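You operate a simulated robot arm through the tools that you are given. There is no shell and no other tool. Be economical: measure what you need, move in short steps, check, and stop when the job is done.

You are at the controls of a simulated two-armed robot. One attempt, no reset.

## Task
Hold the yellow control box on the top of the gauge bench steady with one hand and press the sensor hold key to switch it on with the other.

The check looks at the end state, three seconds after you hand in, the way a careful person would. Anything else that was tipped, shoved, dropped, spilled or broken makes it a failure.

## Robot
Two 7-joint arms with two-finger parallel grippers on one trunk, on a base that drives. Base frame: it is fixed to the floor where the robot stands at the start and does not move with it; the origin is under the middle of the robot, x ahead of it, y to its left, z up; the surface under the hand at the start is at about z = 88. Lengths are in cm, angles in rad, forces in N, time in s.
The left shoulder is at the start at [7, 13.3, 122.6], the right one opposite. With the tool pointing down near the work surface each hand reaches from about 10 to 64 cm from the robot's upright axis, wherever it stands, measured 20 degrees to its own side. Places, roughly: sensor hold key [50, -10, 100]. Payload 1.57 kg a hand.
Tool frame (each hand has its own): the origin (TCP) lies between the finger pads and is the grasp point; the fingertips stand 3 cm ahead of it; z points along the fingers, y is the line along which they close. Largest opening 8 cm; finger width 1.7, thickness 1.2; the body of the gripper, 4 by 8.2 cm, starts 8 cm behind the TCP.
Orientation is that of the tool frame in the base frame, as a unit quaternion [w, x, y, z]. With the fingers straight down and closing along the base's y, the tool's x points along the base's -x, its y along +y and its z along -z.

## Interface
- The arms move only by the tool arm_command. It takes "left_deltas", "right_deltas" or both (then of equal length, played together; a hand with none holds still); each is one flat list of numbers, 7 for each row, row after row: the shift along the tool's x, y, z in cm, then the turn, a rotation vector about the tool's x, y, z in rad, then the finger opening in cm, from 0 to 8. In form: [dx, dy, dz, ax, ay, az, fingers, dx, dy, dz, ax, ay, az, fingers, ...]. A call has 1 to 10 rows; each row shifts and turns the commanded pose from where the row before left it, along the tool's axes as they then stand. A row lasts 0.2 s, in which the tool goes at most 5 cm and 0.15 rad; a call with a longer step from one row to the next is refused whole, and so is a gripper value outside its range. Where a pose cannot be reached the arm comes as near as it can. A force on the tool above 40 N (or 10 N above the force at the start of the call, whichever is more), or a blocked arm, ends the call early, and 0.2 s more pass. The fingers move at their own pace (about 15.3 cm/s each) and stop on an object; they squeeze with about 39 N. The grip force told is the motor's: it shows also when the fingers shut on nothing. Time passes only in rows, and 0.2 s behind the last, so rows that do not move let the fingers close. It gives the time, the measured TCP pose, the force on the tool (base axes), the opening and the grip force at its end, in the units of the frame above (readings bear some noise), with the torque about the TCP (base axes, N m) and any sound that the robot's microphone picked up.
- Cameras (640 x 400 px; columns grow to the right, rows downward): "scene" is now at [13.26, -3.42, 145.84]; the picture's right is [-0.36, -0.93, 0.00], its down [-0.50, 0.19, -0.84] and it looks along [0.79, -0.31, -0.54] (base axes); focal length 294 px, centre (320, 200). "left" rides on the left gripper at [7.2, 0.7, -12.2] in its tool frame; the picture's right is [-0.09, 1.00, 0.00], its down [-0.84, -0.08, -0.54] and it looks along [-0.54, -0.05, 0.84] (tool axes); focal length 238 px, centre (320, 200). "right" rides on the right gripper at [7.2, -0.7, -12.2] in its tool frame; the picture's right is [0.09, 1.00, 0.00], its down [-0.84, 0.08, -0.54] and it looks along [-0.54, 0.05, 0.84] (tool axes); focal length 238 px, centre (320, 200). There is no depth. A picture from a camera that has moved, and an enlarged one, comes with that camera's place and axes in the base frame and with its lens.
- get_image(camera): a new picture of that camera. The clock stands still meanwhile.
- slide_trunk(by): slides the trunk up (or, below 0, down) by that many cm; the arms and the scene camera ride with it, the base frame stays. It gives what a move gives, with no picture.
- base_move(legs): drives the robot by 1 to 6 legs, each [ahead, left, turn to the left] in cm, cm and rad, along the robot's own axes; the way and the turn of a leg run together, so that a leg with both is an arc; at most 150 cm and 3.142 rad a leg. The arms and the cameras ride along, it lands a little off, and it stops where it bumps. It gives what a move gives.
- aim_head(pan, tilt): turns the head with the scene camera to pan (to the left, within 1.501 rad either way) and tilt (down, from -0.506 to 1.204), counted from straight ahead of the robot. It gives what a move gives.
- zoom(camera, box): a new picture of the part [left, top, right, bottom] of that camera's present view, enlarged. The clock stands still meanwhile.
- close_job(): hands the job in; it is judged then, once.

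Work in short steps. Places have to be worked out from the pictures, the camera data and where the tool is seen: move nearer, look again, correct. Check each grasp and each placing, and mend what went wrong. You have 120 turns and 88 pictures in all, those below and enlarged ones among them. Open the grippers and draw the arms clear of the work before you hand the job in, unless the task says otherwise; then end with one line.

The tools are called after ">>>" by a JSON object that holds its "fn" and its "kwargs". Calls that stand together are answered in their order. arm_command: Moves the arms, as the interface text tells. Its arguments: {"type":"object","properties":{"left_deltas":{"type":"array","items":{"type":"number"}},"right_deltas":{"type":"array","items":{"type":"number"}}},"required":[]} The other tools are called the same way: slide_trunk (by) slides the trunk up or down; base_move (legs) drives the base; aim_head (pan, tilt) turns the head that bears the scene camera; get_image (camera) takes a picture; zoom (camera, box) takes an enlarged picture of a part of a camera's view; close_job () hands the job in.

At the start:

```text
time: 0.0
left_eef_pos: [50.93, 7.07, 117.25]
left_ee_rot: [0.0, 0.0, 1.0, 0.0]
left_wrist_force: [-0.3, 0.1, -0.1]
left_torque: [-0.01, -0.01, -0.03]
left_width: 7.96
left_grip_force: 0.0
right_eef_pos: [44.82, -30.61, 121.29]
right_ee_rot: [0.0, 0.001, 1.0, 0.0]
right_wrist_force: [1.3, 0.3, -0.1]
right_torque: [0.02, -0.01, -0.01]
right_width: 7.97
right_grip_force: 0.1
trunk travel left (down, up): [-80.0, 14.0]
robot x, y, heading: [-0.14, 0.09, 0.003]
head pan, tilt: [-0.372, 0.565]
```

scene: 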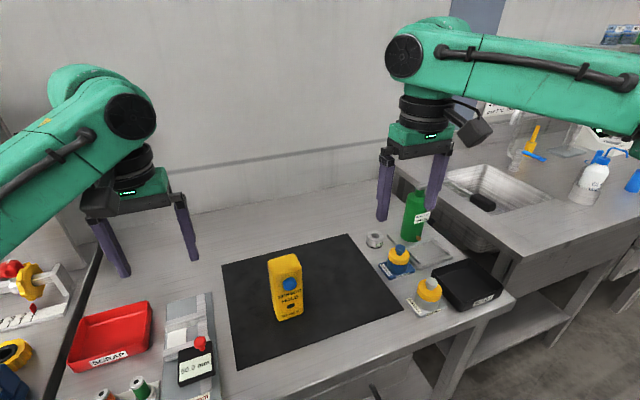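
right: 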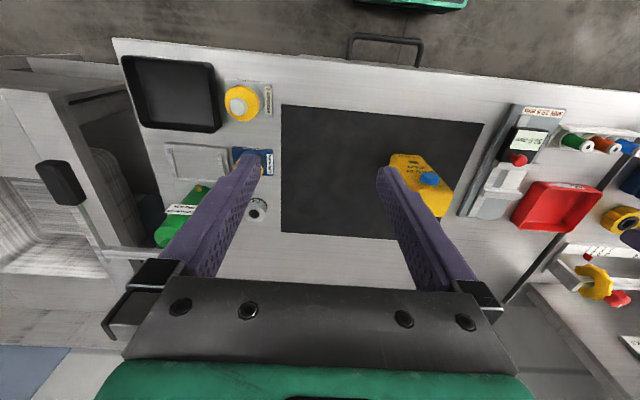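
left: 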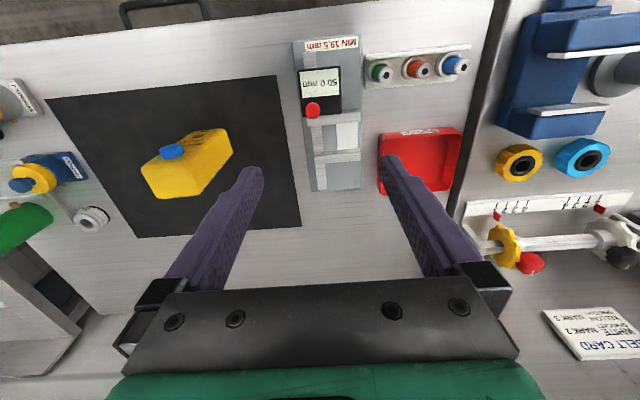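

The yellow box stands on the black mat with a blue button on its face. I zoom in on it to read its geometry.

>>> {"fn": "zoom", "kwargs": {"camera": "scene", "box": [220, 230, 360, 340]}}

>>> {"fn": "zoom", "kwargs": {"camera": "left", "box": [100, 100, 260, 220]}}

>>> {"fn": "zoom", "kwargs": {"camera": "right", "box": [360, 130, 490, 230]}}

```text
3.64 times, centred on (290, 285) of scene
camera zoom: at [13.26, -3.42, 145.84], right [-0.36, -0.93, 0.0], down [-0.5, 0.19, -0.84], along [0.79, -0.31, -0.54], focal length 1068 px, centre (429, -109)
```

zoom: 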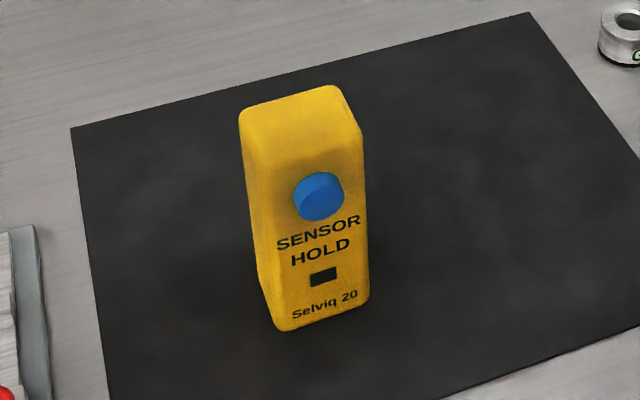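

```text
3.33 times, centred on (180, 160) of left
camera zoom: at [43.88, 7.78, 129.46], right [0.09, 1.0, 0.0], down [0.84, -0.08, 0.54], along [0.54, -0.05, -0.84], focal length 794 px, centre (787, 333)
```

zoom: 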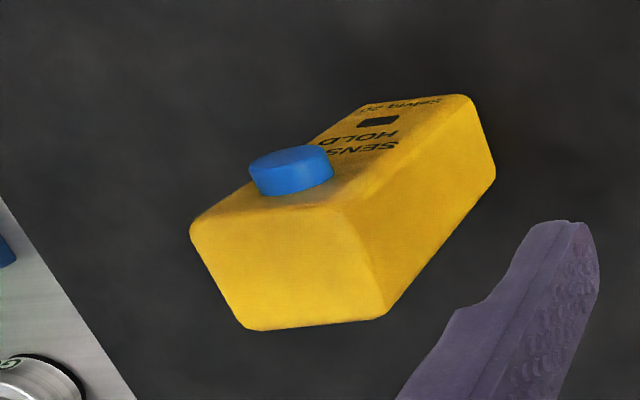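

```text
4.00 times, centred on (425, 180) of right
camera zoom: at [37.68, -31.2, 133.44], right [-0.09, 1.0, 0.0], down [0.84, 0.08, 0.54], along [0.54, 0.05, -0.84], focal length 953 px, centre (-100, 280)
```

zoom: 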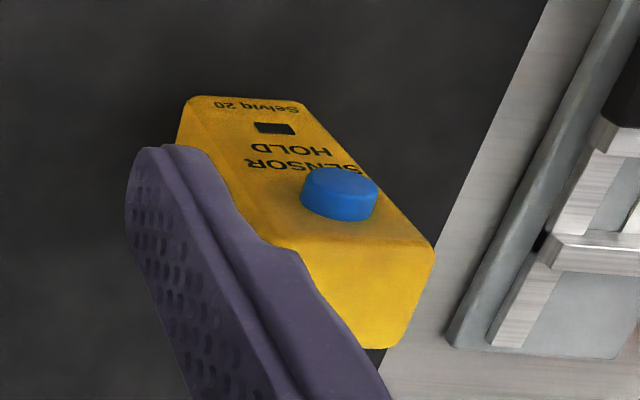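

The estimates from the three views agree. The button is at about (53.3, -12.4, 100.2). The box spans about x 54.3–58.8 and y -15.4 to -9.5, with its top near z 103, and it is roughly square to the base. The right hand will hold it from above, closing along y, and the left will press. First I move the right hand over the box and draw the left back.

>>> {"fn": "arm_command", "kwargs": {"right_deltas": [-1.97, 3.02, 1.0, 0, 0, 0, 8, -1.97, 3.02, 1.0, 0, 0, 0, 8, -1.97, 3.02, 1.0, 0, 0, 0, 8, -1.97, 3.02, 1.0, 0, 0, 0, 8, -1.97, 3.02, 1.0, 0, 0, 0, 8, -1.97, 3.02, 1.0, 0, 0, 0, 8, 0, 0, 0, 0, 0, 0, 8], "left_deltas": [3, 2, 0, 0, 0, 0, 8, 3, 2, 0, 0, 0, 0, 8, 3, 2, 0, 0, 0, 0, 8, 3, 2, 0, 0, 0, 0, 8, 0, 0, 0, 0, 0, 0, 8, 0, 0, 0, 0, 0, 0, 8, 0, 0, 0, 0, 0, 0, 8]}}

>>> {"fn": "get_image", "kwargs": {"camera": "right"}}

>>> {"fn": "get_image", "kwargs": {"camera": "scene"}}

```text
time: 1.6
left_eef_pos: [38.98, 15.17, 117.12]
left_ee_rot: [0.0, 0.0, 1.0, 0.0]
left_wrist_force: [0.6, -0.4, -0.6]
left_torque: [0.02, 0.02, 0.01]
left_width: 8.0
left_grip_force: 0.0
right_eef_pos: [52.35, -15.0, 114.37]
right_ee_rot: [0.001, 0.0, 1.0, 0.0]
right_wrist_force: [-0.4, -0.2, 0.2]
right_torque: [0.01, -0.03, 0.02]
right_width: 7.98
right_grip_force: 0.1
right hand out of reach, approached as far as the arm can: row 5, 6
trunk travel left (down, up): [-80.0, 14.0]
robot x, y, heading: [-0.18, 0.1, 0.001]
head pan, tilt: [-0.372, 0.565]
```

```text
81 pictures are left
camera right: at [45.19, -15.72, 126.48], right [-0.09, 1.0, 0.0], down [0.84, 0.08, 0.54], along [0.54, 0.05, -0.84], focal length 238 px, centre (320, 200)
```

right: 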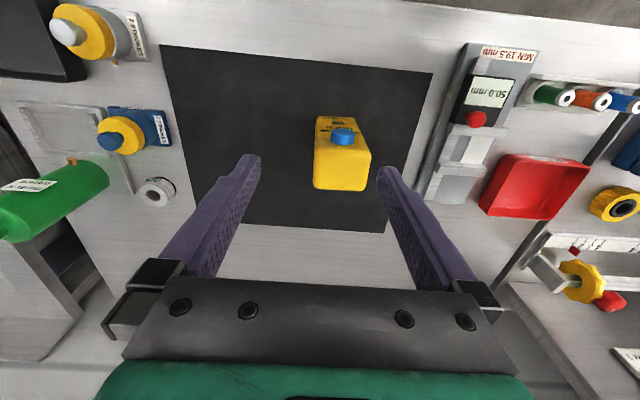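

```text
80 pictures are left
camera scene: at [13.28, -3.36, 145.84], right [-0.36, -0.93, 0.0], down [-0.5, 0.19, -0.84], along [0.79, -0.31, -0.54], focal length 294 px, centre (320, 200)
```

scene: 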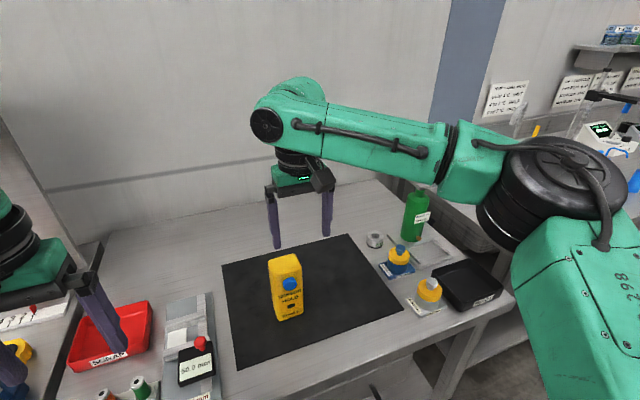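

The right hand was out of reach at this height. I raise the trunk, which lets the arm work lower relative to the shoulder, and then read the pose again.

>>> {"fn": "slide_trunk", "kwargs": {"by": 10}}

```text
time: 2.9
left_eef_pos: [39.07, 15.09, 127.09]
left_ee_rot: [0.0, 0.0, 1.0, 0.0]
left_wrist_force: [0.2, 0.0, 0.7]
left_torque: [0.01, 0.04, 0.0]
left_width: 8.01
left_grip_force: 0.0
right_eef_pos: [52.42, -15.0, 124.36]
right_ee_rot: [0.001, 0.001, 1.0, 0.0]
right_wrist_force: [-0.1, -0.4, -0.4]
right_torque: [0.01, 0.01, -0.05]
right_width: 8.0
right_grip_force: 0.1
trunk travel left (down, up): [-90.0, 4.0]
robot x, y, heading: [-0.32, -0.14, 0.0]
head pan, tilt: [-0.372, 0.565]
```

The right hand is now at (52.4, -15.0, 124.4). I lower it and shift it to hover over the box at (56.6, -12.5, 109).

>>> {"fn": "arm_command", "kwargs": {"right_deltas": [0, 0, 4, 0, 0, 0, 8, 0, 0, 4, 0, 0, 0, 8, -1, 0.6, 3.7, 0, 0, 0, 8, -1, 0.6, 3.7, 0, 0, 0, 8, -1, 0.6, 0, 0, 0, 0, 8, -1.2, 0.7, 0, 0, 0, 0, 8, 0, 0, 0, 0, 0, 0, 8]}}

>>> {"fn": "get_image", "kwargs": {"camera": "right"}}

>>> {"fn": "get_image", "kwargs": {"camera": "scene"}}

```text
time: 4.5
left_eef_pos: [39.04, 15.16, 127.17]
left_ee_rot: [0.0, 0.0, 1.0, 0.0]
left_wrist_force: [0.6, 0.5, -0.1]
left_torque: [-0.01, 0.01, -0.02]
left_width: 7.98
left_grip_force: 0.0
right_eef_pos: [51.62, -15.77, 110.38]
right_ee_rot: [0.001, 0.0, 1.0, 0.002]
right_wrist_force: [-0.5, 0.5, 0.0]
right_torque: [0.02, -0.03, -0.01]
right_width: 8.0
right_grip_force: 0.1
right hand out of reach, approached as far as the arm can: row 3, 4, 5, 6
trunk travel left (down, up): [-90.0, 4.0]
robot x, y, heading: [-0.17, -0.21, -0.001]
head pan, tilt: [-0.372, 0.565]
```

```text
79 pictures are left
camera right: at [44.43, -16.51, 122.55], right [-0.09, 1.0, 0.0], down [0.84, 0.08, 0.54], along [0.54, 0.05, -0.84], focal length 238 px, centre (320, 200)
```

right: 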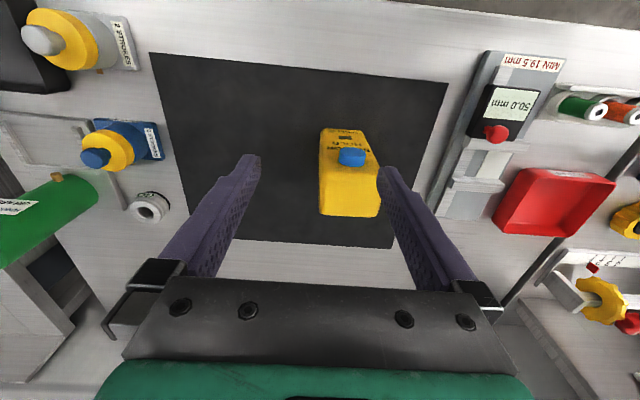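

```text
78 pictures are left
camera scene: at [13.25, -3.43, 155.84], right [-0.36, -0.93, 0.0], down [-0.5, 0.2, -0.84], along [0.79, -0.31, -0.54], focal length 294 px, centre (320, 200)
```

scene: 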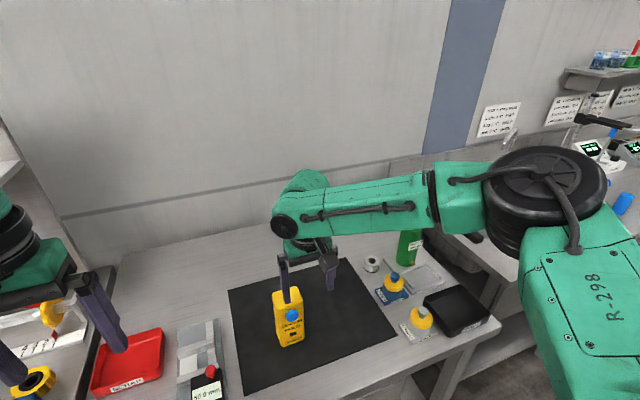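

The right arm stops about 5 cm short because the box is too far inward for it. I drive the base about 6 cm ahead and 3 cm left, which brings the box to a better spot relative to the robot. The hand is high enough to clear the box.

>>> {"fn": "base_move", "kwargs": {"legs": [[6, 3, 0]]}}

>>> {"fn": "get_image", "kwargs": {"camera": "right"}}

```text
time: 5.5
left_eef_pos: [44.17, 17.57, 127.59]
left_ee_rot: [0.003, 0.001, 1.0, 0.001]
left_wrist_force: [0.3, -0.3, -0.1]
left_torque: [0.03, -0.08, 0.0]
left_width: 7.99
left_grip_force: 0.1
right_eef_pos: [56.85, -13.33, 110.64]
right_ee_rot: [0.005, 0.0, 1.0, 0.002]
right_wrist_force: [-1.9, -0.1, 0.4]
right_torque: [0.03, -0.05, 0.0]
right_width: 8.0
right_grip_force: 0.0
trunk travel left (down, up): [-90.0, 4.0]
robot x, y, heading: [6.37, 3.0, -0.005]
head pan, tilt: [-0.372, 0.565]
```

```text
77 pictures are left
camera right: at [49.54, -14.0, 122.83], right [-0.09, 1.0, 0.0], down [0.83, 0.07, 0.55], along [0.55, 0.05, -0.83], focal length 238 px, centre (320, 200)
```

right: 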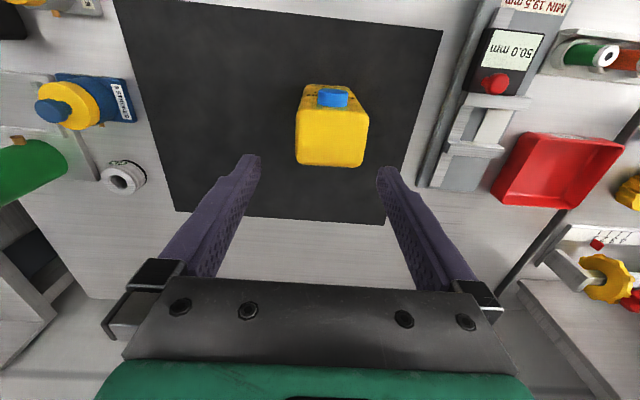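

The base moved freely. From this picture the box centre is at about (56.5, -12.2) and it is about 6 cm wide. I shift the hand +1.1 in y and check the reading before going down.

>>> {"fn": "arm_command", "kwargs": {"right_deltas": [0, 1.1, 0, 0, 0, 0, 8, 0, 0, 1.5, 0, 0, 0, 8, 0, 0, 0, 0, 0, 0, 8]}}

>>> {"fn": "get_image", "kwargs": {"camera": "right"}}

```text
time: 6.3
left_eef_pos: [45.03, 18.05, 127.02]
left_ee_rot: [0.0, 0.0, 1.0, 0.0]
left_wrist_force: [-0.1, -0.6, -0.3]
left_torque: [0.0, 0.03, -0.01]
left_width: 8.01
left_grip_force: 0.1
right_eef_pos: [56.78, -12.38, 109.19]
right_ee_rot: [0.002, 0.001, 1.0, 0.002]
right_wrist_force: [-0.6, -0.9, 0.0]
right_torque: [0.01, 0.01, -0.05]
right_width: 8.02
right_grip_force: 0.1
right hand out of reach, approached as far as the arm can: row 1, 2
trunk travel left (down, up): [-90.0, 4.0]
robot x, y, heading: [6.21, 2.84, -0.002]
head pan, tilt: [-0.372, 0.565]
```

```text
76 pictures are left
camera right: at [49.6, -13.02, 121.31], right [-0.09, 1.0, 0.0], down [0.83, 0.07, 0.55], along [0.54, 0.05, -0.84], focal length 238 px, centre (320, 200)
```

right: 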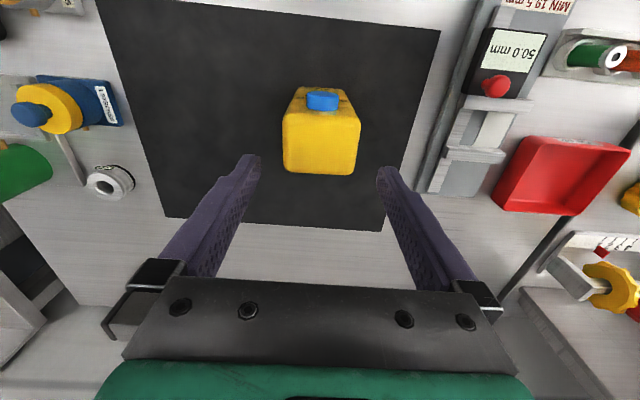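

The hand is centred (-12.4 against -12.2) but at the edge of its reach. I shift the base a little further ahead and left for margin, then bring the hand back over the box.

>>> {"fn": "base_move", "kwargs": {"legs": [[3, 3.5, 0]]}}

>>> {"fn": "arm_command", "kwargs": {"right_deltas": [1.5, -1.7, 0, 0, 0, 0, 8, 1.5, -1.7, 0, 0, 0, 0, 8, 0, 0, 0, 0, 0, 0, 8]}}

>>> {"fn": "get_image", "kwargs": {"camera": "right"}}

```text
time: 7.2
left_eef_pos: [47.42, 20.68, 127.49]
left_ee_rot: [0.003, 0.001, 1.0, 0.003]
left_wrist_force: [-0.5, -1.6, 0.0]
left_torque: [0.06, -0.05, -0.01]
left_width: 8.01
left_grip_force: 0.2
right_eef_pos: [59.2, -9.46, 109.34]
right_ee_rot: [0.004, 0.001, 1.0, 0.005]
right_wrist_force: [-0.4, -0.9, -0.2]
right_torque: [0.03, -0.06, 0.01]
right_width: 8.01
right_grip_force: 0.0
trunk travel left (down, up): [-90.0, 4.0]
robot x, y, heading: [8.87, 6.76, 0.004]
head pan, tilt: [-0.372, 0.565]
```

```text
time: 8.0
left_eef_pos: [47.94, 21.52, 127.15]
left_ee_rot: [0.0, 0.001, 1.0, 0.0]
left_wrist_force: [0.2, -0.6, 0.9]
left_torque: [-0.02, 0.04, 0.02]
left_width: 8.0
left_grip_force: 0.0
right_eef_pos: [56.71, -12.29, 109.17]
right_ee_rot: [0.002, 0.001, 1.0, 0.0]
right_wrist_force: [0.3, 0.1, 0.7]
right_torque: [0.02, -0.01, 0.0]
right_width: 7.99
right_grip_force: 0.0
trunk travel left (down, up): [-90.0, 4.0]
robot x, y, heading: [8.66, 6.48, -0.001]
head pan, tilt: [-0.372, 0.565]
```

```text
75 pictures are left
camera right: at [49.52, -12.98, 121.32], right [-0.09, 1.0, 0.0], down [0.83, 0.07, 0.55], along [0.54, 0.05, -0.84], focal length 238 px, centre (320, 200)
```

right: 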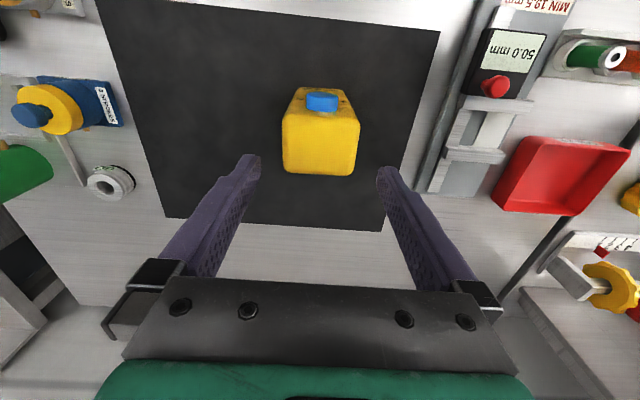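

It is now in reach and centred at (56.7, -12.3). I lower it in steps around the box.

>>> {"fn": "arm_command", "kwargs": {"right_deltas": [0.1, 0, 2, 0, 0, 0, 8, 0, 0, 2, 0, 0, 0, 8, 0, 0, 1.5, 0, 0, 0, 8, 0, 0, 0, 0, 0, 0, 8]}}

>>> {"fn": "get_image", "kwargs": {"camera": "right"}}

>>> {"fn": "get_image", "kwargs": {"camera": "scene"}}

```text
time: 9.0
left_eef_pos: [48.03, 21.34, 127.12]
left_ee_rot: [0.001, 0.001, 1.0, -0.001]
left_wrist_force: [0.5, -0.5, 0.4]
left_torque: [-0.03, 0.0, -0.02]
left_width: 7.96
left_grip_force: 0.0
right_eef_pos: [56.71, -12.25, 103.65]
right_ee_rot: [0.001, 0.001, 1.0, 0.003]
right_wrist_force: [-0.2, 0.2, 0.1]
right_torque: [-0.01, 0.0, 0.0]
right_width: 7.99
right_grip_force: 0.1
trunk travel left (down, up): [-90.0, 4.0]
robot x, y, heading: [8.86, 6.48, -0.002]
head pan, tilt: [-0.372, 0.565]
```

```text
74 pictures are left
camera right: at [49.4, -13.0, 115.8], right [-0.09, 1.0, 0.0], down [0.83, 0.07, 0.55], along [0.54, 0.05, -0.84], focal length 238 px, centre (320, 200)
```

right: 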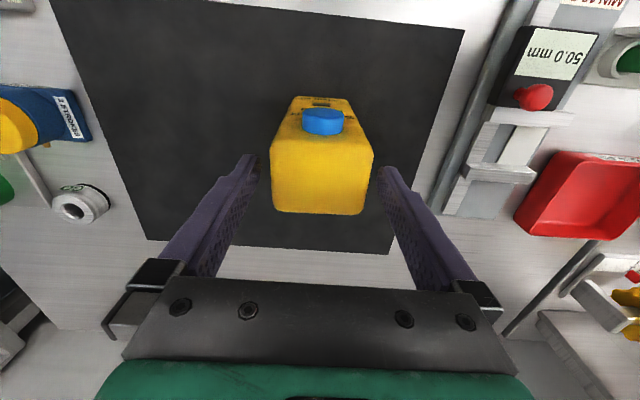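

```text
73 pictures are left
camera scene: at [22.13, 2.93, 155.85], right [-0.37, -0.93, 0.0], down [-0.5, 0.2, -0.84], along [0.79, -0.31, -0.54], focal length 294 px, centre (320, 200)
```

scene: 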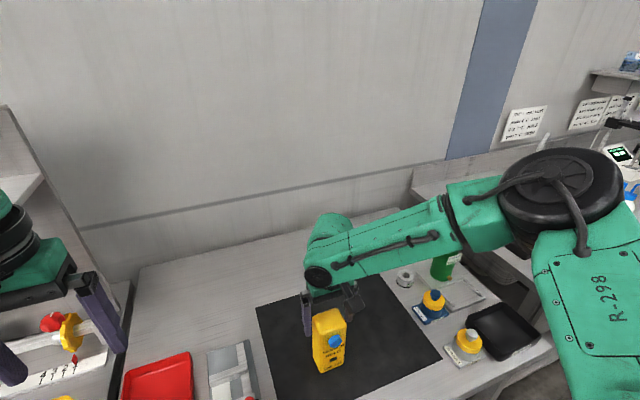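

The fingers straddle the box evenly. I lower it another 3.5 cm and then close.

>>> {"fn": "arm_command", "kwargs": {"right_deltas": [0, 0, 1.8, 0, 0, 0, 8, 0, 0, 1.7, 0, 0, 0, 8, 0, 0, 0, 0, 0, 0, 8]}}

>>> {"fn": "arm_command", "kwargs": {"right_deltas": [0, 0, 0, 0, 0, 0, 6.8, 0, 0, 0, 0, 0, 0, 6.3, 0, 0, 0, 0, 0, 0, 5.9, 0, 0, 0, 0, 0, 0, 5.5, 0, 0, 0, 0, 0, 0, 5]}}

>>> {"fn": "get_image", "kwargs": {"camera": "right"}}

```text
time: 9.8
left_eef_pos: [47.91, 21.42, 127.23]
left_ee_rot: [0.001, 0.002, 1.0, 0.0]
left_wrist_force: [0.1, 0.0, -0.4]
left_torque: [0.03, 0.04, 0.03]
left_width: 8.02
left_grip_force: 0.1
right_eef_pos: [56.38, -12.45, 100.31]
right_ee_rot: [0.002, 0.001, 1.0, 0.002]
right_wrist_force: [0.0, 1.0, 0.0]
right_torque: [0.02, 0.0, 0.0]
right_width: 8.01
right_grip_force: 0.0
trunk travel left (down, up): [-90.0, 4.0]
robot x, y, heading: [8.83, 6.08, -0.003]
head pan, tilt: [-0.372, 0.565]
```

```text
time: 11.0
left_eef_pos: [48.02, 21.47, 127.12]
left_ee_rot: [-0.001, 0.002, 1.0, 0.0]
left_wrist_force: [-0.2, 0.4, -0.2]
left_torque: [0.0, -0.02, 0.01]
left_width: 7.97
left_grip_force: 0.1
right_eef_pos: [56.44, -12.38, 100.32]
right_ee_rot: [0.002, 0.001, 1.0, 0.001]
right_wrist_force: [-0.3, 1.7, 0.7]
right_torque: [0.12, -0.05, 0.02]
right_width: 6.19
right_grip_force: 38.5
trunk travel left (down, up): [-90.0, 4.0]
robot x, y, heading: [8.97, 6.32, -0.003]
head pan, tilt: [-0.372, 0.565]
```

```text
72 pictures are left
camera right: at [49.24, -13.09, 112.46], right [-0.09, 1.0, 0.0], down [0.83, 0.07, 0.55], along [0.54, 0.05, -0.84], focal length 238 px, centre (320, 200)
```

right: 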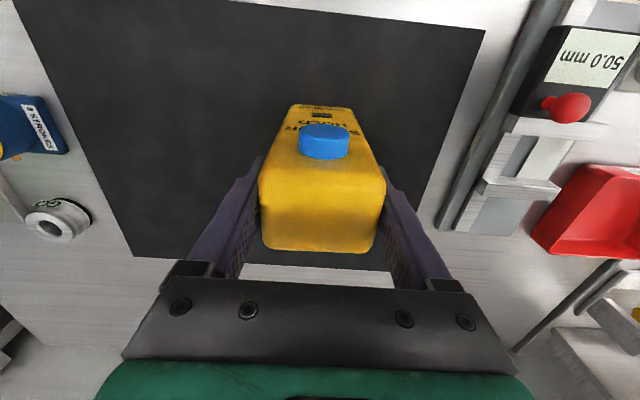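

The box is gripped at 6.2 cm and hasn't moved. This view again puts the button at (53.3, -12.5, 100.3). Next I close the left fingers, yaw the hand 20° to the right and start pitching it up toward horizontal, still high above the bench.

>>> {"fn": "arm_command", "kwargs": {"left_deltas": [0, 0, 0, 0, 0, 0.117, 0, 0, 0, 0, 0, 0, 0.117, 0, 0, 0, 0, 0, 0, 0.116, 0, 0, 0, 0, 0, -0.145, 0, 0, 0, 0, 0, 0, -0.145, 0, 0, 0, 0, 0, 0, -0.145, 0, 0, 0, 0, 0, 0, -0.145, 0, 0, 0, 0, 0, 0, -0.145, 0, 0, 0, 0, 0, 0, 0, 0, 0]}}

>>> {"fn": "get_image", "kwargs": {"camera": "scene"}}

```text
time: 13.0
left_eef_pos: [53.61, 20.0, 128.01]
left_ee_rot: [0.328, 0.164, 0.929, -0.058]
left_wrist_force: [0.3, 0.1, -0.5]
left_torque: [0.01, 0.01, 0.03]
left_width: 0.0
left_grip_force: 21.0
left hand out of reach, approached as far as the arm can: row 7, 8
right_eef_pos: [56.52, -12.36, 100.38]
right_ee_rot: [0.003, 0.001, 1.0, 0.0]
right_wrist_force: [-2.7, -1.0, 2.8]
right_torque: [-0.22, 0.25, -0.1]
right_width: 6.18
right_grip_force: 38.6
trunk travel left (down, up): [-90.0, 4.0]
robot x, y, heading: [8.66, 6.45, -0.002]
head pan, tilt: [-0.372, 0.565]
```

```text
71 pictures are left
camera scene: at [22.12, 3.0, 155.84], right [-0.37, -0.93, 0.0], down [-0.5, 0.2, -0.84], along [0.79, -0.31, -0.54], focal length 294 px, centre (320, 200)
```

scene: 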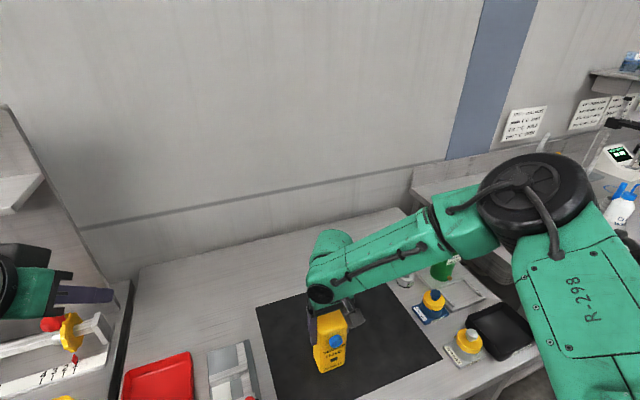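

Pitching at that spot folded the arm too close to the body. I translate the left hand toward the centre and down, to about (46.6, 2, 114), and pitch the rest there.

>>> {"fn": "arm_command", "kwargs": {"left_deltas": [1.52, -3.22, 1.78, 0, 0, 0, 0, 1.52, -3.22, 1.78, 0, 0, 0, 0, 1.52, -3.22, 1.78, 0, 0, 0, 0, 1.52, -3.22, 1.78, 0, 0, 0, 0, 1.52, -3.22, 1.78, 0, 0, 0, 0, 1.52, -3.22, 1.78, 0, 0, 0, 0, 0, 0, 0, 0, 0, 0, 0]}}

>>> {"fn": "get_image", "kwargs": {"camera": "scene"}}

```text
time: 14.6
left_eef_pos: [53.58, 19.96, 128.04]
left_ee_rot: [0.328, 0.165, 0.928, -0.058]
left_wrist_force: [0.8, 0.0, 0.0]
left_torque: [0.0, -0.01, -0.01]
left_width: 0.0
left_grip_force: 21.1
left hand out of reach, approached as far as the arm can: row 1, 2, 3, 4, 5, 6
right_eef_pos: [56.56, -12.41, 100.21]
right_ee_rot: [0.002, 0.002, 1.0, 0.002]
right_wrist_force: [-0.9, -0.5, 0.6]
right_torque: [-0.09, 0.07, -0.06]
right_width: 6.17
right_grip_force: 39.2
trunk travel left (down, up): [-90.0, 4.0]
robot x, y, heading: [9.15, 6.26, 0.002]
head pan, tilt: [-0.372, 0.565]
```

```text
70 pictures are left
camera scene: at [22.16, 2.96, 155.85], right [-0.37, -0.93, 0.0], down [-0.5, 0.2, -0.84], along [0.79, -0.31, -0.54], focal length 294 px, centre (320, 200)
```

scene: 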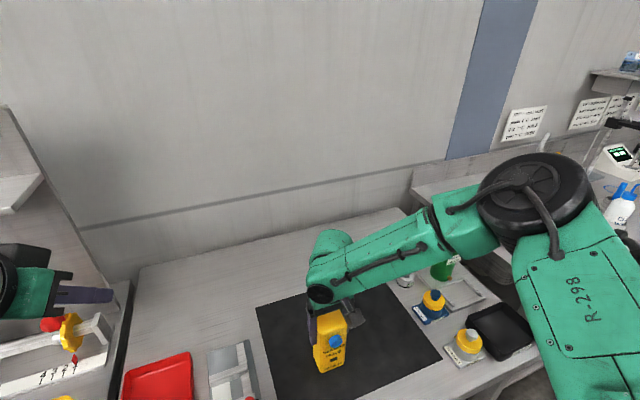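

The arm is stuck at a limit in this pose. I undo part of the pitch, then translate and check that it moves.

>>> {"fn": "arm_command", "kwargs": {"left_deltas": [0, 0, 0, 0, 0.145, 0, 0, 0, 0, 0, 0, 0.145, 0, 0, 0, 0, 0, 0, 0.145, 0, 0, 0, 0, 0, 0, 0, 0, 0]}}

```text
time: 15.6
left_eef_pos: [53.54, 19.94, 128.0]
left_ee_rot: [0.142, 0.174, 0.974, -0.026]
left_wrist_force: [0.2, -0.1, 0.5]
left_torque: [0.0, 0.0, 0.01]
left_width: 0.02
left_grip_force: 20.8
right_eef_pos: [56.37, -12.54, 100.36]
right_ee_rot: [0.002, 0.001, 1.0, 0.002]
right_wrist_force: [-0.1, 0.0, -0.1]
right_torque: [-0.08, 0.01, -0.03]
right_width: 6.21
right_grip_force: 39.7
trunk travel left (down, up): [-90.0, 4.0]
robot x, y, heading: [8.71, 6.41, 0.0]
head pan, tilt: [-0.372, 0.565]
```

The pitch is reduced and the arm is free. I now translate to about (48.5, 2, 115).

>>> {"fn": "arm_command", "kwargs": {"left_deltas": [0.37, -3.1, 2.15, 0, 0, 0, 0, 0.37, -3.1, 2.15, 0, 0, 0, 0, 0.37, -3.1, 2.15, 0, 0, 0, 0, 0.37, -3.1, 2.15, 0, 0, 0, 0, 0.37, -3.1, 2.15, 0, 0, 0, 0, 0.37, -3.1, 2.15, 0, 0, 0, 0, 0, 0, 0, 0, 0, 0, 0]}}

>>> {"fn": "get_image", "kwargs": {"camera": "scene"}}

```text
time: 17.2
left_eef_pos: [48.67, 2.08, 115.06]
left_ee_rot: [0.143, 0.173, 0.974, -0.025]
left_wrist_force: [-0.8, 0.5, -0.3]
left_torque: [-0.02, 0.01, 0.0]
left_width: 0.0
left_grip_force: 21.5
right_eef_pos: [56.51, -12.46, 100.3]
right_ee_rot: [0.002, 0.001, 1.0, 0.001]
right_wrist_force: [-0.3, -2.1, 0.4]
right_torque: [-0.25, 0.03, -0.06]
right_width: 6.17
right_grip_force: 38.6
trunk travel left (down, up): [-90.0, 4.0]
robot x, y, heading: [9.25, 6.72, 0.002]
head pan, tilt: [-0.372, 0.565]
```

```text
69 pictures are left
camera scene: at [22.18, 3.01, 155.85], right [-0.37, -0.93, 0.0], down [-0.5, 0.2, -0.84], along [0.79, -0.31, -0.54], focal length 294 px, centre (320, 200)
```

scene: 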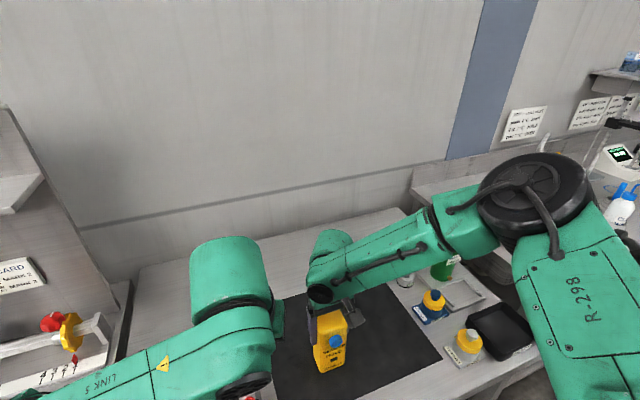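

The left hand is at (48.7, 2.1, 115.1). I continue pitching here.

>>> {"fn": "arm_command", "kwargs": {"left_deltas": [0, 0, 0, 0, -0.145, 0, 0, 0, 0, 0, 0, -0.145, 0, 0, 0, 0, 0, 0, -0.145, 0, 0, 0, 0, 0, 0, -0.145, 0, 0, 0, 0, 0, 0, -0.145, 0, 0, 0, 0, 0, 0, 0, 0, 0]}}

>>> {"fn": "get_image", "kwargs": {"camera": "scene"}}

```text
time: 18.6
left_eef_pos: [48.66, 1.96, 114.91]
left_ee_rot: [0.48, 0.154, 0.86, -0.086]
left_wrist_force: [-1.2, -0.8, 0.4]
left_torque: [-0.01, -0.01, 0.01]
left_width: 0.02
left_grip_force: 21.4
right_eef_pos: [56.41, -12.41, 100.34]
right_ee_rot: [0.003, 0.001, 1.0, 0.002]
right_wrist_force: [-0.7, 0.1, 0.3]
right_torque: [-0.06, 0.06, -0.04]
right_width: 6.19
right_grip_force: 39.2
trunk travel left (down, up): [-90.0, 4.0]
robot x, y, heading: [8.74, 6.68, -0.007]
head pan, tilt: [-0.372, 0.565]
```

```text
68 pictures are left
camera scene: at [22.13, 2.97, 155.85], right [-0.37, -0.93, 0.0], down [-0.5, 0.2, -0.84], along [0.79, -0.31, -0.54], focal length 294 px, centre (320, 200)
```

scene: 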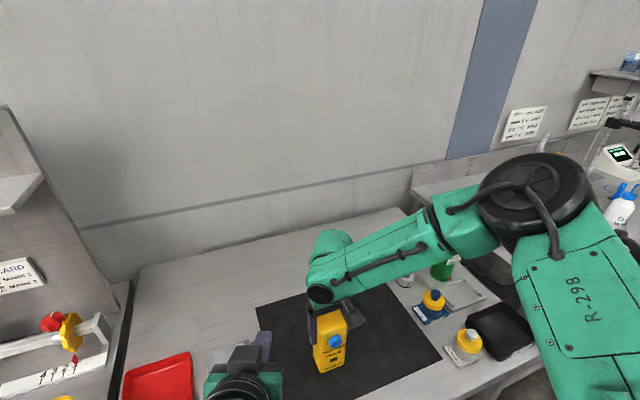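

It reaches this pose, and the fingers point forward and down at about 30°. I finish the pitch with two more rows.

>>> {"fn": "arm_command", "kwargs": {"left_deltas": [0, 0, 0, 0, -0.145, 0, 0, 0, 0, 0, 0, -0.145, 0, 0, 0, 0, 0, 0, 0, 0, 0]}}

>>> {"fn": "get_image", "kwargs": {"camera": "left"}}

```text
time: 19.4
left_eef_pos: [48.6, 1.98, 115.06]
left_ee_rot: [0.599, 0.139, 0.782, -0.106]
left_wrist_force: [-0.8, 0.4, 0.3]
left_torque: [0.02, 0.01, 0.0]
left_width: 0.0
left_grip_force: 20.8
right_eef_pos: [56.5, -12.4, 100.29]
right_ee_rot: [0.002, 0.001, 1.0, 0.002]
right_wrist_force: [-1.3, 0.3, 0.3]
right_torque: [0.02, 0.11, -0.02]
right_width: 6.18
right_grip_force: 38.5
trunk travel left (down, up): [-90.0, 4.0]
robot x, y, heading: [9.29, 6.2, -0.003]
head pan, tilt: [-0.372, 0.565]
```

```text
67 pictures are left
camera left: at [36.0, 7.32, 111.33], right [0.37, 0.93, 0.09], down [-0.31, 0.03, 0.95], along [0.88, -0.38, 0.3], focal length 238 px, centre (320, 200)
```

left: 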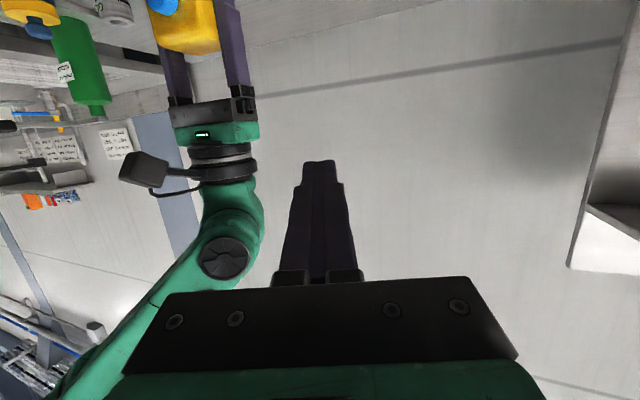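

The left fingers point along (0.91, -0.33, -0.26). I lower the hand to about z 101, short of and to the left of the button.

>>> {"fn": "arm_command", "kwargs": {"left_deltas": [3.37, -1.58, 0.96, 0, 0, 0, 0, 3.37, -1.58, 0.96, 0, 0, 0, 0, 3.37, -1.58, 0.96, 0, 0, 0, 0, 3.37, -1.58, 0.96, 0, 0, 0, 0, 0, 0, 0, 0, 0, 0, 0]}}

>>> {"fn": "get_image", "kwargs": {"camera": "left"}}

>>> {"fn": "get_image", "kwargs": {"camera": "scene"}}

>>> {"fn": "get_image", "kwargs": {"camera": "right"}}

```text
time: 20.6
left_eef_pos: [46.52, -4.15, 101.01]
left_ee_rot: [0.598, 0.138, 0.782, -0.106]
left_wrist_force: [-0.7, -0.4, 0.2]
left_torque: [0.0, -0.01, 0.0]
left_width: 0.01
left_grip_force: 21.3
right_eef_pos: [56.44, -12.4, 100.29]
right_ee_rot: [0.002, 0.001, 1.0, 0.001]
right_wrist_force: [-0.2, -0.7, 0.7]
right_torque: [-0.16, -0.02, -0.05]
right_width: 6.16
right_grip_force: 39.1
trunk travel left (down, up): [-90.0, 4.0]
robot x, y, heading: [8.88, 6.14, 0.004]
head pan, tilt: [-0.372, 0.565]
```

```text
66 pictures are left
camera left: at [33.94, 1.25, 97.35], right [0.37, 0.93, 0.09], down [-0.31, 0.03, 0.95], along [0.88, -0.38, 0.3], focal length 238 px, centre (320, 200)
```

left: 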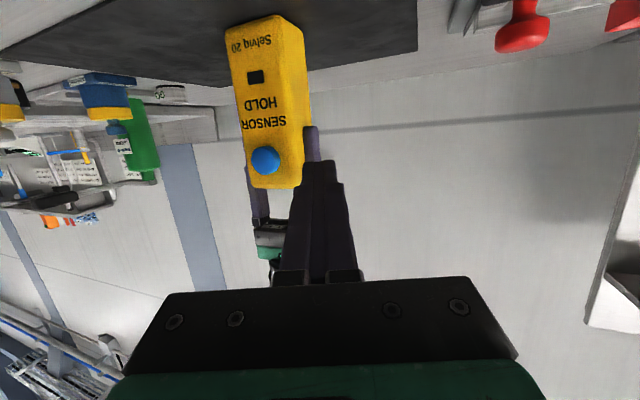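

```text
65 pictures are left
camera scene: at [22.18, 2.99, 155.85], right [-0.37, -0.93, 0.0], down [-0.5, 0.2, -0.84], along [0.79, -0.31, -0.54], focal length 294 px, centre (320, 200)
```

scene: 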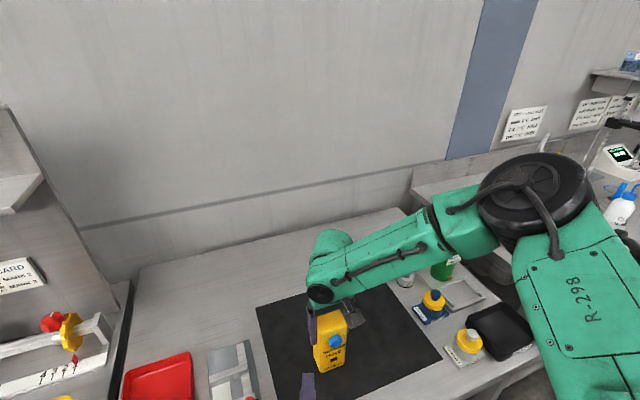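

```text
64 pictures are left
camera right: at [49.23, -13.13, 112.45], right [-0.09, 1.0, 0.0], down [0.83, 0.07, 0.55], along [0.54, 0.05, -0.84], focal length 238 px, centre (320, 200)
```

right: 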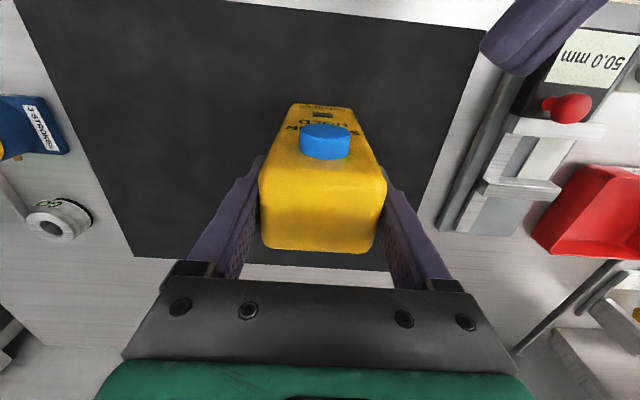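

The left camera puts the button at about (53, -12.3, 100.1), which matches. I slide the left hand sideways until its tips sit in front of the button.

>>> {"fn": "arm_command", "kwargs": {"left_deltas": [-0.17, -2.4, 0.86, 0, 0, 0, 0, -0.17, -2.4, 0.86, 0, 0, 0, 0, -0.17, -2.4, 0.86, 0, 0, 0, 0, 0, 0, 0, 0, 0, 0, 0]}}

>>> {"fn": "get_image", "kwargs": {"camera": "left"}}

>>> {"fn": "get_image", "kwargs": {"camera": "right"}}

```text
time: 21.6
left_eef_pos: [46.54, -11.87, 100.7]
left_ee_rot: [0.597, 0.139, 0.783, -0.106]
left_wrist_force: [-0.4, -0.7, -0.1]
left_torque: [-0.01, -0.03, 0.02]
left_width: 0.0
left_grip_force: 21.0
right_eef_pos: [56.45, -12.42, 100.43]
right_ee_rot: [0.002, 0.0, 1.0, 0.0]
right_wrist_force: [-0.1, -0.3, 0.4]
right_torque: [-0.11, 0.0, -0.05]
right_width: 6.18
right_grip_force: 38.8
trunk travel left (down, up): [-90.0, 4.0]
robot x, y, heading: [8.85, 6.34, 0.001]
head pan, tilt: [-0.372, 0.565]
```

```text
63 pictures are left
camera left: at [33.93, -6.36, 97.13], right [0.37, 0.93, 0.09], down [-0.31, 0.03, 0.95], along [0.88, -0.38, 0.3], focal length 238 px, centre (320, 200)
```

left: 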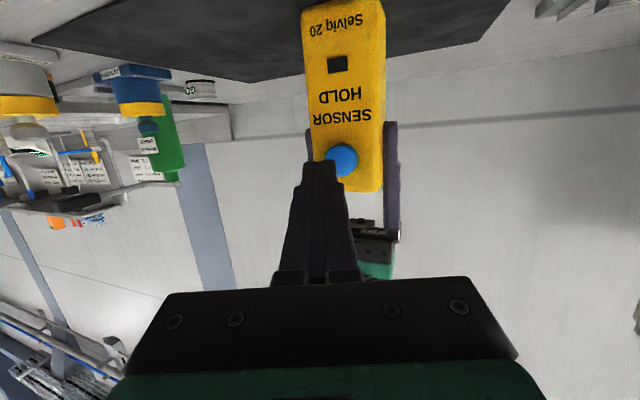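

```text
62 pictures are left
camera right: at [49.23, -13.11, 112.45], right [-0.09, 1.0, 0.0], down [0.83, 0.07, 0.55], along [0.54, 0.05, -0.84], focal length 238 px, centre (320, 200)
```

right: 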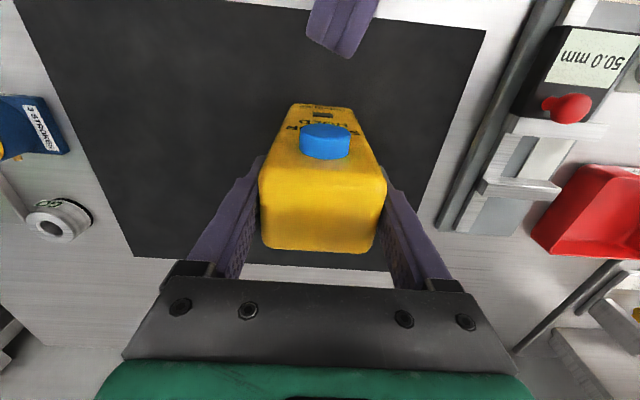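

The tips line up: the leading corner is at about (49.6, -11.7) and the button is at y -12.4. I advance 2.6 cm along +x, shifting slightly in -y.

>>> {"fn": "arm_command", "kwargs": {"left_deltas": [-0.34, 0.26, 1.25, 0, 0, 0, 0, -0.34, 0.26, 1.25, 0, 0, 0, 0, 0, 0, 0, 0, 0, 0, 0]}}

>>> {"fn": "get_image", "kwargs": {"camera": "right"}}

>>> {"fn": "get_image", "kwargs": {"camera": "left"}}

```text
time: 22.4
left_eef_pos: [49.13, -12.16, 100.81]
left_ee_rot: [0.598, 0.139, 0.782, -0.106]
left_wrist_force: [-0.7, 0.6, -0.5]
left_torque: [0.0, 0.0, -0.01]
left_width: 0.0
left_grip_force: 21.2
right_eef_pos: [56.45, -12.59, 100.24]
right_ee_rot: [0.003, 0.001, 1.0, 0.002]
right_wrist_force: [0.1, 0.3, -0.1]
right_torque: [0.03, -0.04, -0.02]
right_width: 6.17
right_grip_force: 39.4
trunk travel left (down, up): [-90.0, 4.0]
robot x, y, heading: [8.7, 6.51, -0.001]
head pan, tilt: [-0.372, 0.565]
```

```text
61 pictures are left
camera right: at [49.21, -13.14, 112.45], right [-0.09, 1.0, 0.0], down [0.83, 0.07, 0.55], along [0.54, 0.05, -0.84], focal length 238 px, centre (320, 200)
```

right: 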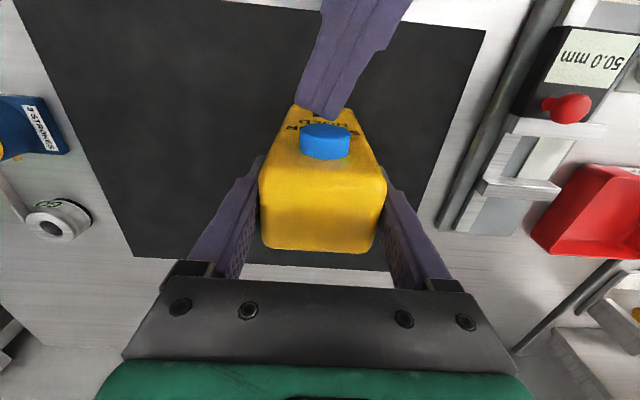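

```text
60 pictures are left
camera left: at [36.58, -6.75, 97.17], right [0.37, 0.93, 0.09], down [-0.31, 0.03, 0.95], along [0.88, -0.38, 0.3], focal length 238 px, centre (320, 200)
```

left: 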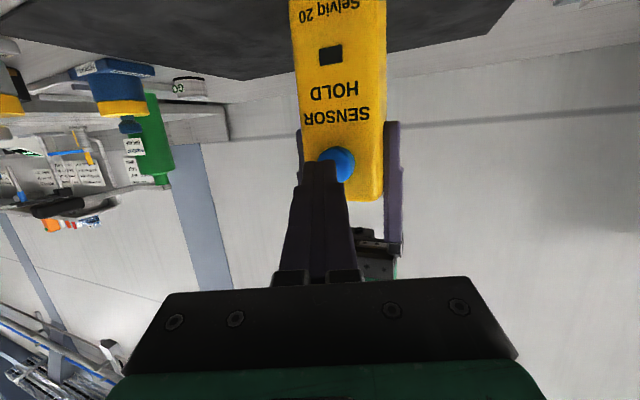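

The tips are just short of the button and centred on it. I press slowly along +x in 0.3 cm rows and watch force and sound.

>>> {"fn": "arm_command", "kwargs": {"left_deltas": [-0.074, 0.09, 0.272, 0, 0, 0, 0, -0.074, 0.09, 0.272, 0, 0, 0, 0, -0.074, 0.09, 0.272, 0, 0, 0, 0]}}

>>> {"fn": "get_image", "kwargs": {"camera": "right"}}

```text
time: 23.2
left_eef_pos: [50.1, -12.2, 100.88]
left_ee_rot: [0.598, 0.139, 0.782, -0.106]
left_wrist_force: [-4.0, 0.1, -0.7]
left_torque: [0.0, 0.02, -0.01]
left_width: 0.01
left_grip_force: 21.3
right_eef_pos: [56.53, -12.46, 100.42]
right_ee_rot: [0.002, 0.0, 1.0, 0.002]
right_wrist_force: [3.2, -0.9, 0.7]
right_torque: [-0.01, 0.03, 0.0]
right_width: 6.18
right_grip_force: 39.2
trunk travel left (down, up): [-90.0, 4.0]
robot x, y, heading: [8.85, 6.33, -0.002]
head pan, tilt: [-0.372, 0.565]
heard: click
```

```text
59 pictures are left
camera right: at [49.27, -13.16, 112.45], right [-0.09, 1.0, 0.0], down [0.83, 0.07, 0.55], along [0.54, 0.05, -0.84], focal length 238 px, centre (320, 200)
```

right: 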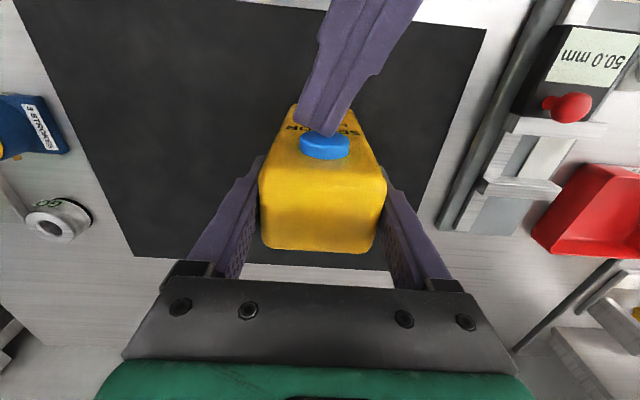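

I heard a click, the button is depressed and the force was 4 N. I back off along -x and look at the indicator window.

>>> {"fn": "arm_command", "kwargs": {"left_deltas": [0.25, -0.34, -0.9, 0, 0, 0, 0, 0.49, -0.69, -1.8, 0, 0, 0, 0, 0.49, -0.69, -1.8, 0, 0, 0, 0, 0, 0, 0, 0, 0, 0, 0]}}

>>> {"fn": "get_image", "kwargs": {"camera": "left"}}

>>> {"fn": "get_image", "kwargs": {"camera": "right"}}

```text
time: 24.2
left_eef_pos: [45.28, -12.18, 100.82]
left_ee_rot: [0.598, 0.139, 0.782, -0.106]
left_wrist_force: [0.0, 0.3, -0.3]
left_torque: [0.02, 0.0, 0.02]
left_width: 0.0
left_grip_force: 20.5
right_eef_pos: [56.38, -12.45, 100.37]
right_ee_rot: [0.002, 0.001, 1.0, 0.001]
right_wrist_force: [0.6, -0.1, 1.5]
right_torque: [-0.19, -0.09, 0.03]
right_width: 6.19
right_grip_force: 38.9
trunk travel left (down, up): [-90.0, 4.0]
robot x, y, heading: [8.8, 6.49, -0.002]
head pan, tilt: [-0.372, 0.565]
```

```text
58 pictures are left
camera left: at [32.53, -6.8, 97.17], right [0.37, 0.93, 0.09], down [-0.31, 0.03, 0.95], along [0.88, -0.38, 0.3], focal length 238 px, centre (320, 200)
```

left: 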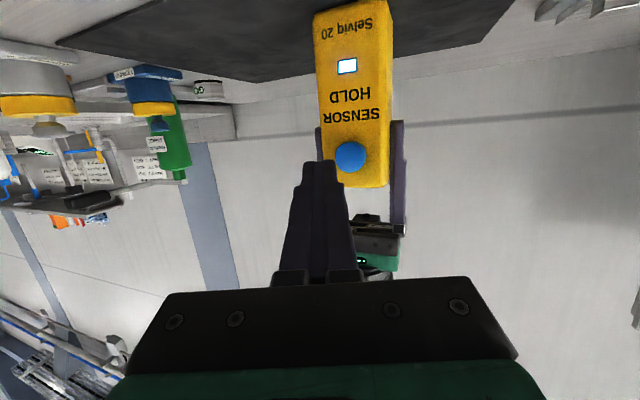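

```text
57 pictures are left
camera right: at [49.2, -13.12, 112.46], right [-0.09, 1.0, 0.0], down [0.83, 0.07, 0.55], along [0.54, 0.05, -0.84], focal length 238 px, centre (320, 200)
```

right: 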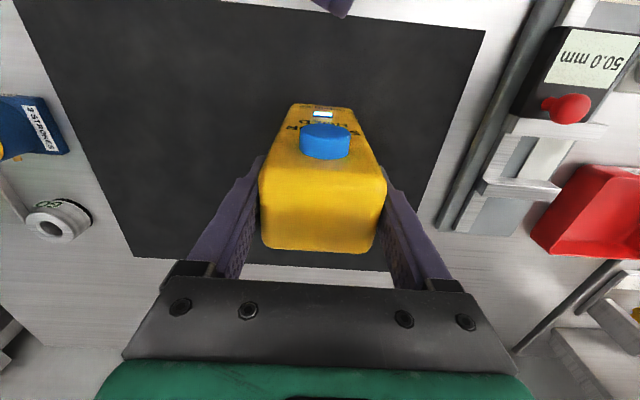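

The indicator window is lit, so it's on. I retreat the left hand along the way it came, sideways first and then up.

>>> {"fn": "arm_command", "kwargs": {"left_deltas": [0.17, 2.4, -0.86, 0, 0, 0, 0, 0.17, 2.4, -0.86, 0, 0, 0, 0, 0.17, 2.4, -0.86, 0, 0, 0, 0, -3.37, 1.58, -0.96, 0, 0, 0, 0, -3.37, 1.58, -0.96, 0, 0, 0, 0, -3.37, 1.58, -0.96, 0, 0, 0, 0, -3.37, 1.58, -0.96, 0, 0, 0, 0, 0, 0, 0, 0, 0, 0, 0]}}

>>> {"fn": "arm_command", "kwargs": {"right_deltas": [0, 0, 0, 0, 0, 0, 6.4, 0, 0, 0, 0, 0, 0, 7, 0, 0, 0, 0, 0, 0, 8, 0, 0, 0, 0, 0, 0, 8]}}

>>> {"fn": "get_image", "kwargs": {"camera": "right"}}

```text
time: 26.0
left_eef_pos: [47.08, 1.51, 115.12]
left_ee_rot: [0.598, 0.14, 0.782, -0.107]
left_wrist_force: [-0.7, -0.3, 0.2]
left_torque: [0.03, 0.02, 0.01]
left_width: 0.0
left_grip_force: 21.7
right_eef_pos: [56.44, -12.39, 100.35]
right_ee_rot: [0.002, 0.001, 1.0, 0.002]
right_wrist_force: [-1.5, 0.9, 0.1]
right_torque: [-0.05, 0.03, -0.05]
right_width: 6.17
right_grip_force: 38.9
trunk travel left (down, up): [-90.0, 4.0]
robot x, y, heading: [8.8, 6.53, -0.002]
head pan, tilt: [-0.372, 0.565]
```

```text
time: 27.0
left_eef_pos: [47.2, 1.54, 114.97]
left_ee_rot: [0.598, 0.139, 0.782, -0.107]
left_wrist_force: [0.5, 0.8, -0.2]
left_torque: [0.01, 0.03, 0.02]
left_width: 0.0
left_grip_force: 21.0
right_eef_pos: [56.49, -12.49, 100.32]
right_ee_rot: [0.003, 0.001, 1.0, 0.002]
right_wrist_force: [-0.9, -0.2, 0.0]
right_torque: [0.02, 0.0, -0.04]
right_width: 8.02
right_grip_force: 0.0
trunk travel left (down, up): [-90.0, 4.0]
robot x, y, heading: [8.98, 6.36, -0.0]
head pan, tilt: [-0.372, 0.565]
```

```text
56 pictures are left
camera right: at [49.22, -13.14, 112.45], right [-0.09, 1.0, 0.0], down [0.83, 0.07, 0.55], along [0.54, 0.05, -0.84], focal length 238 px, centre (320, 200)
```

right: 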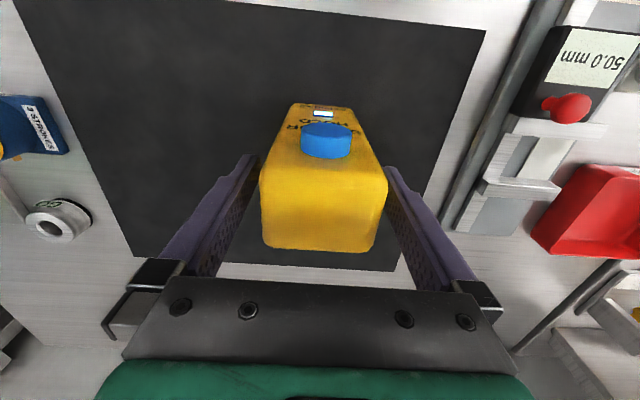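

The fingers are clear on both sides and the light is still on. I lift the right hand straight up and then draw it back, and open the left gripper.

>>> {"fn": "arm_command", "kwargs": {"right_deltas": [0, 0, -2, 0, 0, 0, 8, 0, 0, -2, 0, 0, 0, 8, 0, 0, -3, 0, 0, 0, 8, 0, 0, -3, 0, 0, 0, 8, 2, -3, -2, 0, 0, 0, 8, 2, -3, -2, 0, 0, 0, 8, 2, -3, 0, 0, 0, 0, 8, 2, -3, 0, 0, 0, 0, 8, 0, 0, 0, 0, 0, 0, 8], "left_deltas": [0, 0, 0, 0, 0, 0, 4, 0, 0, 0, 0, 0, 0, 8, 0, 0, 0, 0, 0, 0, 8, 0, 0, 0, 0, 0, 0, 8, 0, 0, 0, 0, 0, 0, 8, 0, 0, 0, 0, 0, 0, 8, 0, 0, 0, 0, 0, 0, 8, 0, 0, 0, 0, 0, 0, 8, 0, 0, 0, 0, 0, 0, 8]}}

>>> {"fn": "get_image", "kwargs": {"camera": "scene"}}

>>> {"fn": "get_image", "kwargs": {"camera": "right"}}

```text
time: 29.0
left_eef_pos: [47.08, 1.56, 115.01]
left_ee_rot: [0.598, 0.139, 0.782, -0.106]
left_wrist_force: [-0.6, 0.7, -0.3]
left_torque: [-0.01, -0.01, -0.03]
left_width: 7.98
left_grip_force: 0.0
right_eef_pos: [48.54, -24.26, 114.11]
right_ee_rot: [0.002, 0.001, 1.0, 0.001]
right_wrist_force: [-0.8, 0.0, 0.0]
right_torque: [-0.02, 0.0, 0.01]
right_width: 7.98
right_grip_force: 0.1
trunk travel left (down, up): [-90.0, 4.0]
robot x, y, heading: [9.15, 6.66, 0.001]
head pan, tilt: [-0.372, 0.565]
```

```text
55 pictures are left
camera scene: at [22.2, 3.0, 155.84], right [-0.37, -0.93, 0.0], down [-0.5, 0.2, -0.84], along [0.79, -0.31, -0.54], focal length 294 px, centre (320, 200)
```

scene: 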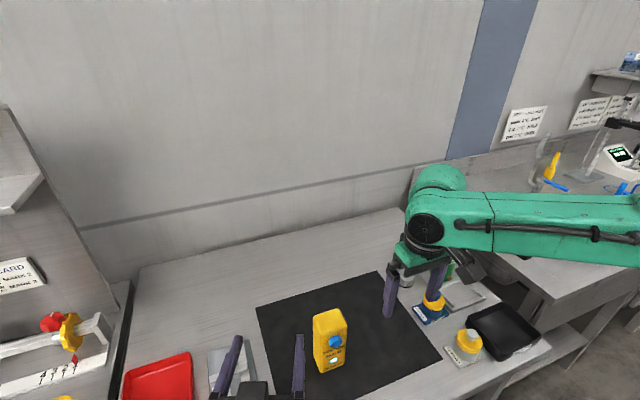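

```text
54 pictures are left
camera right: at [41.26, -25.02, 126.31], right [-0.09, 1.0, 0.0], down [0.84, 0.08, 0.54], along [0.54, 0.05, -0.84], focal length 238 px, centre (320, 200)
```

right: 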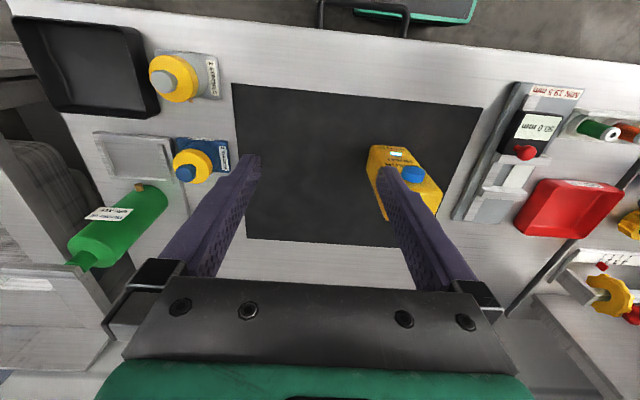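

The box stands upright in its place with the light on, nothing else has been disturbed, and both hands are open and clear. I hand the job in.

>>> {"fn": "close_job", "kwargs": {}}

```text
The job is handed in.
```

The sensor hold key is switched on: it clicked when I pressed it with the left hand, and its indicator stayed lit while the right hand held the box steady. I then opened both grippers, drew the arms clear and handed the job in, with nothing else on the bench visibly disturbed.
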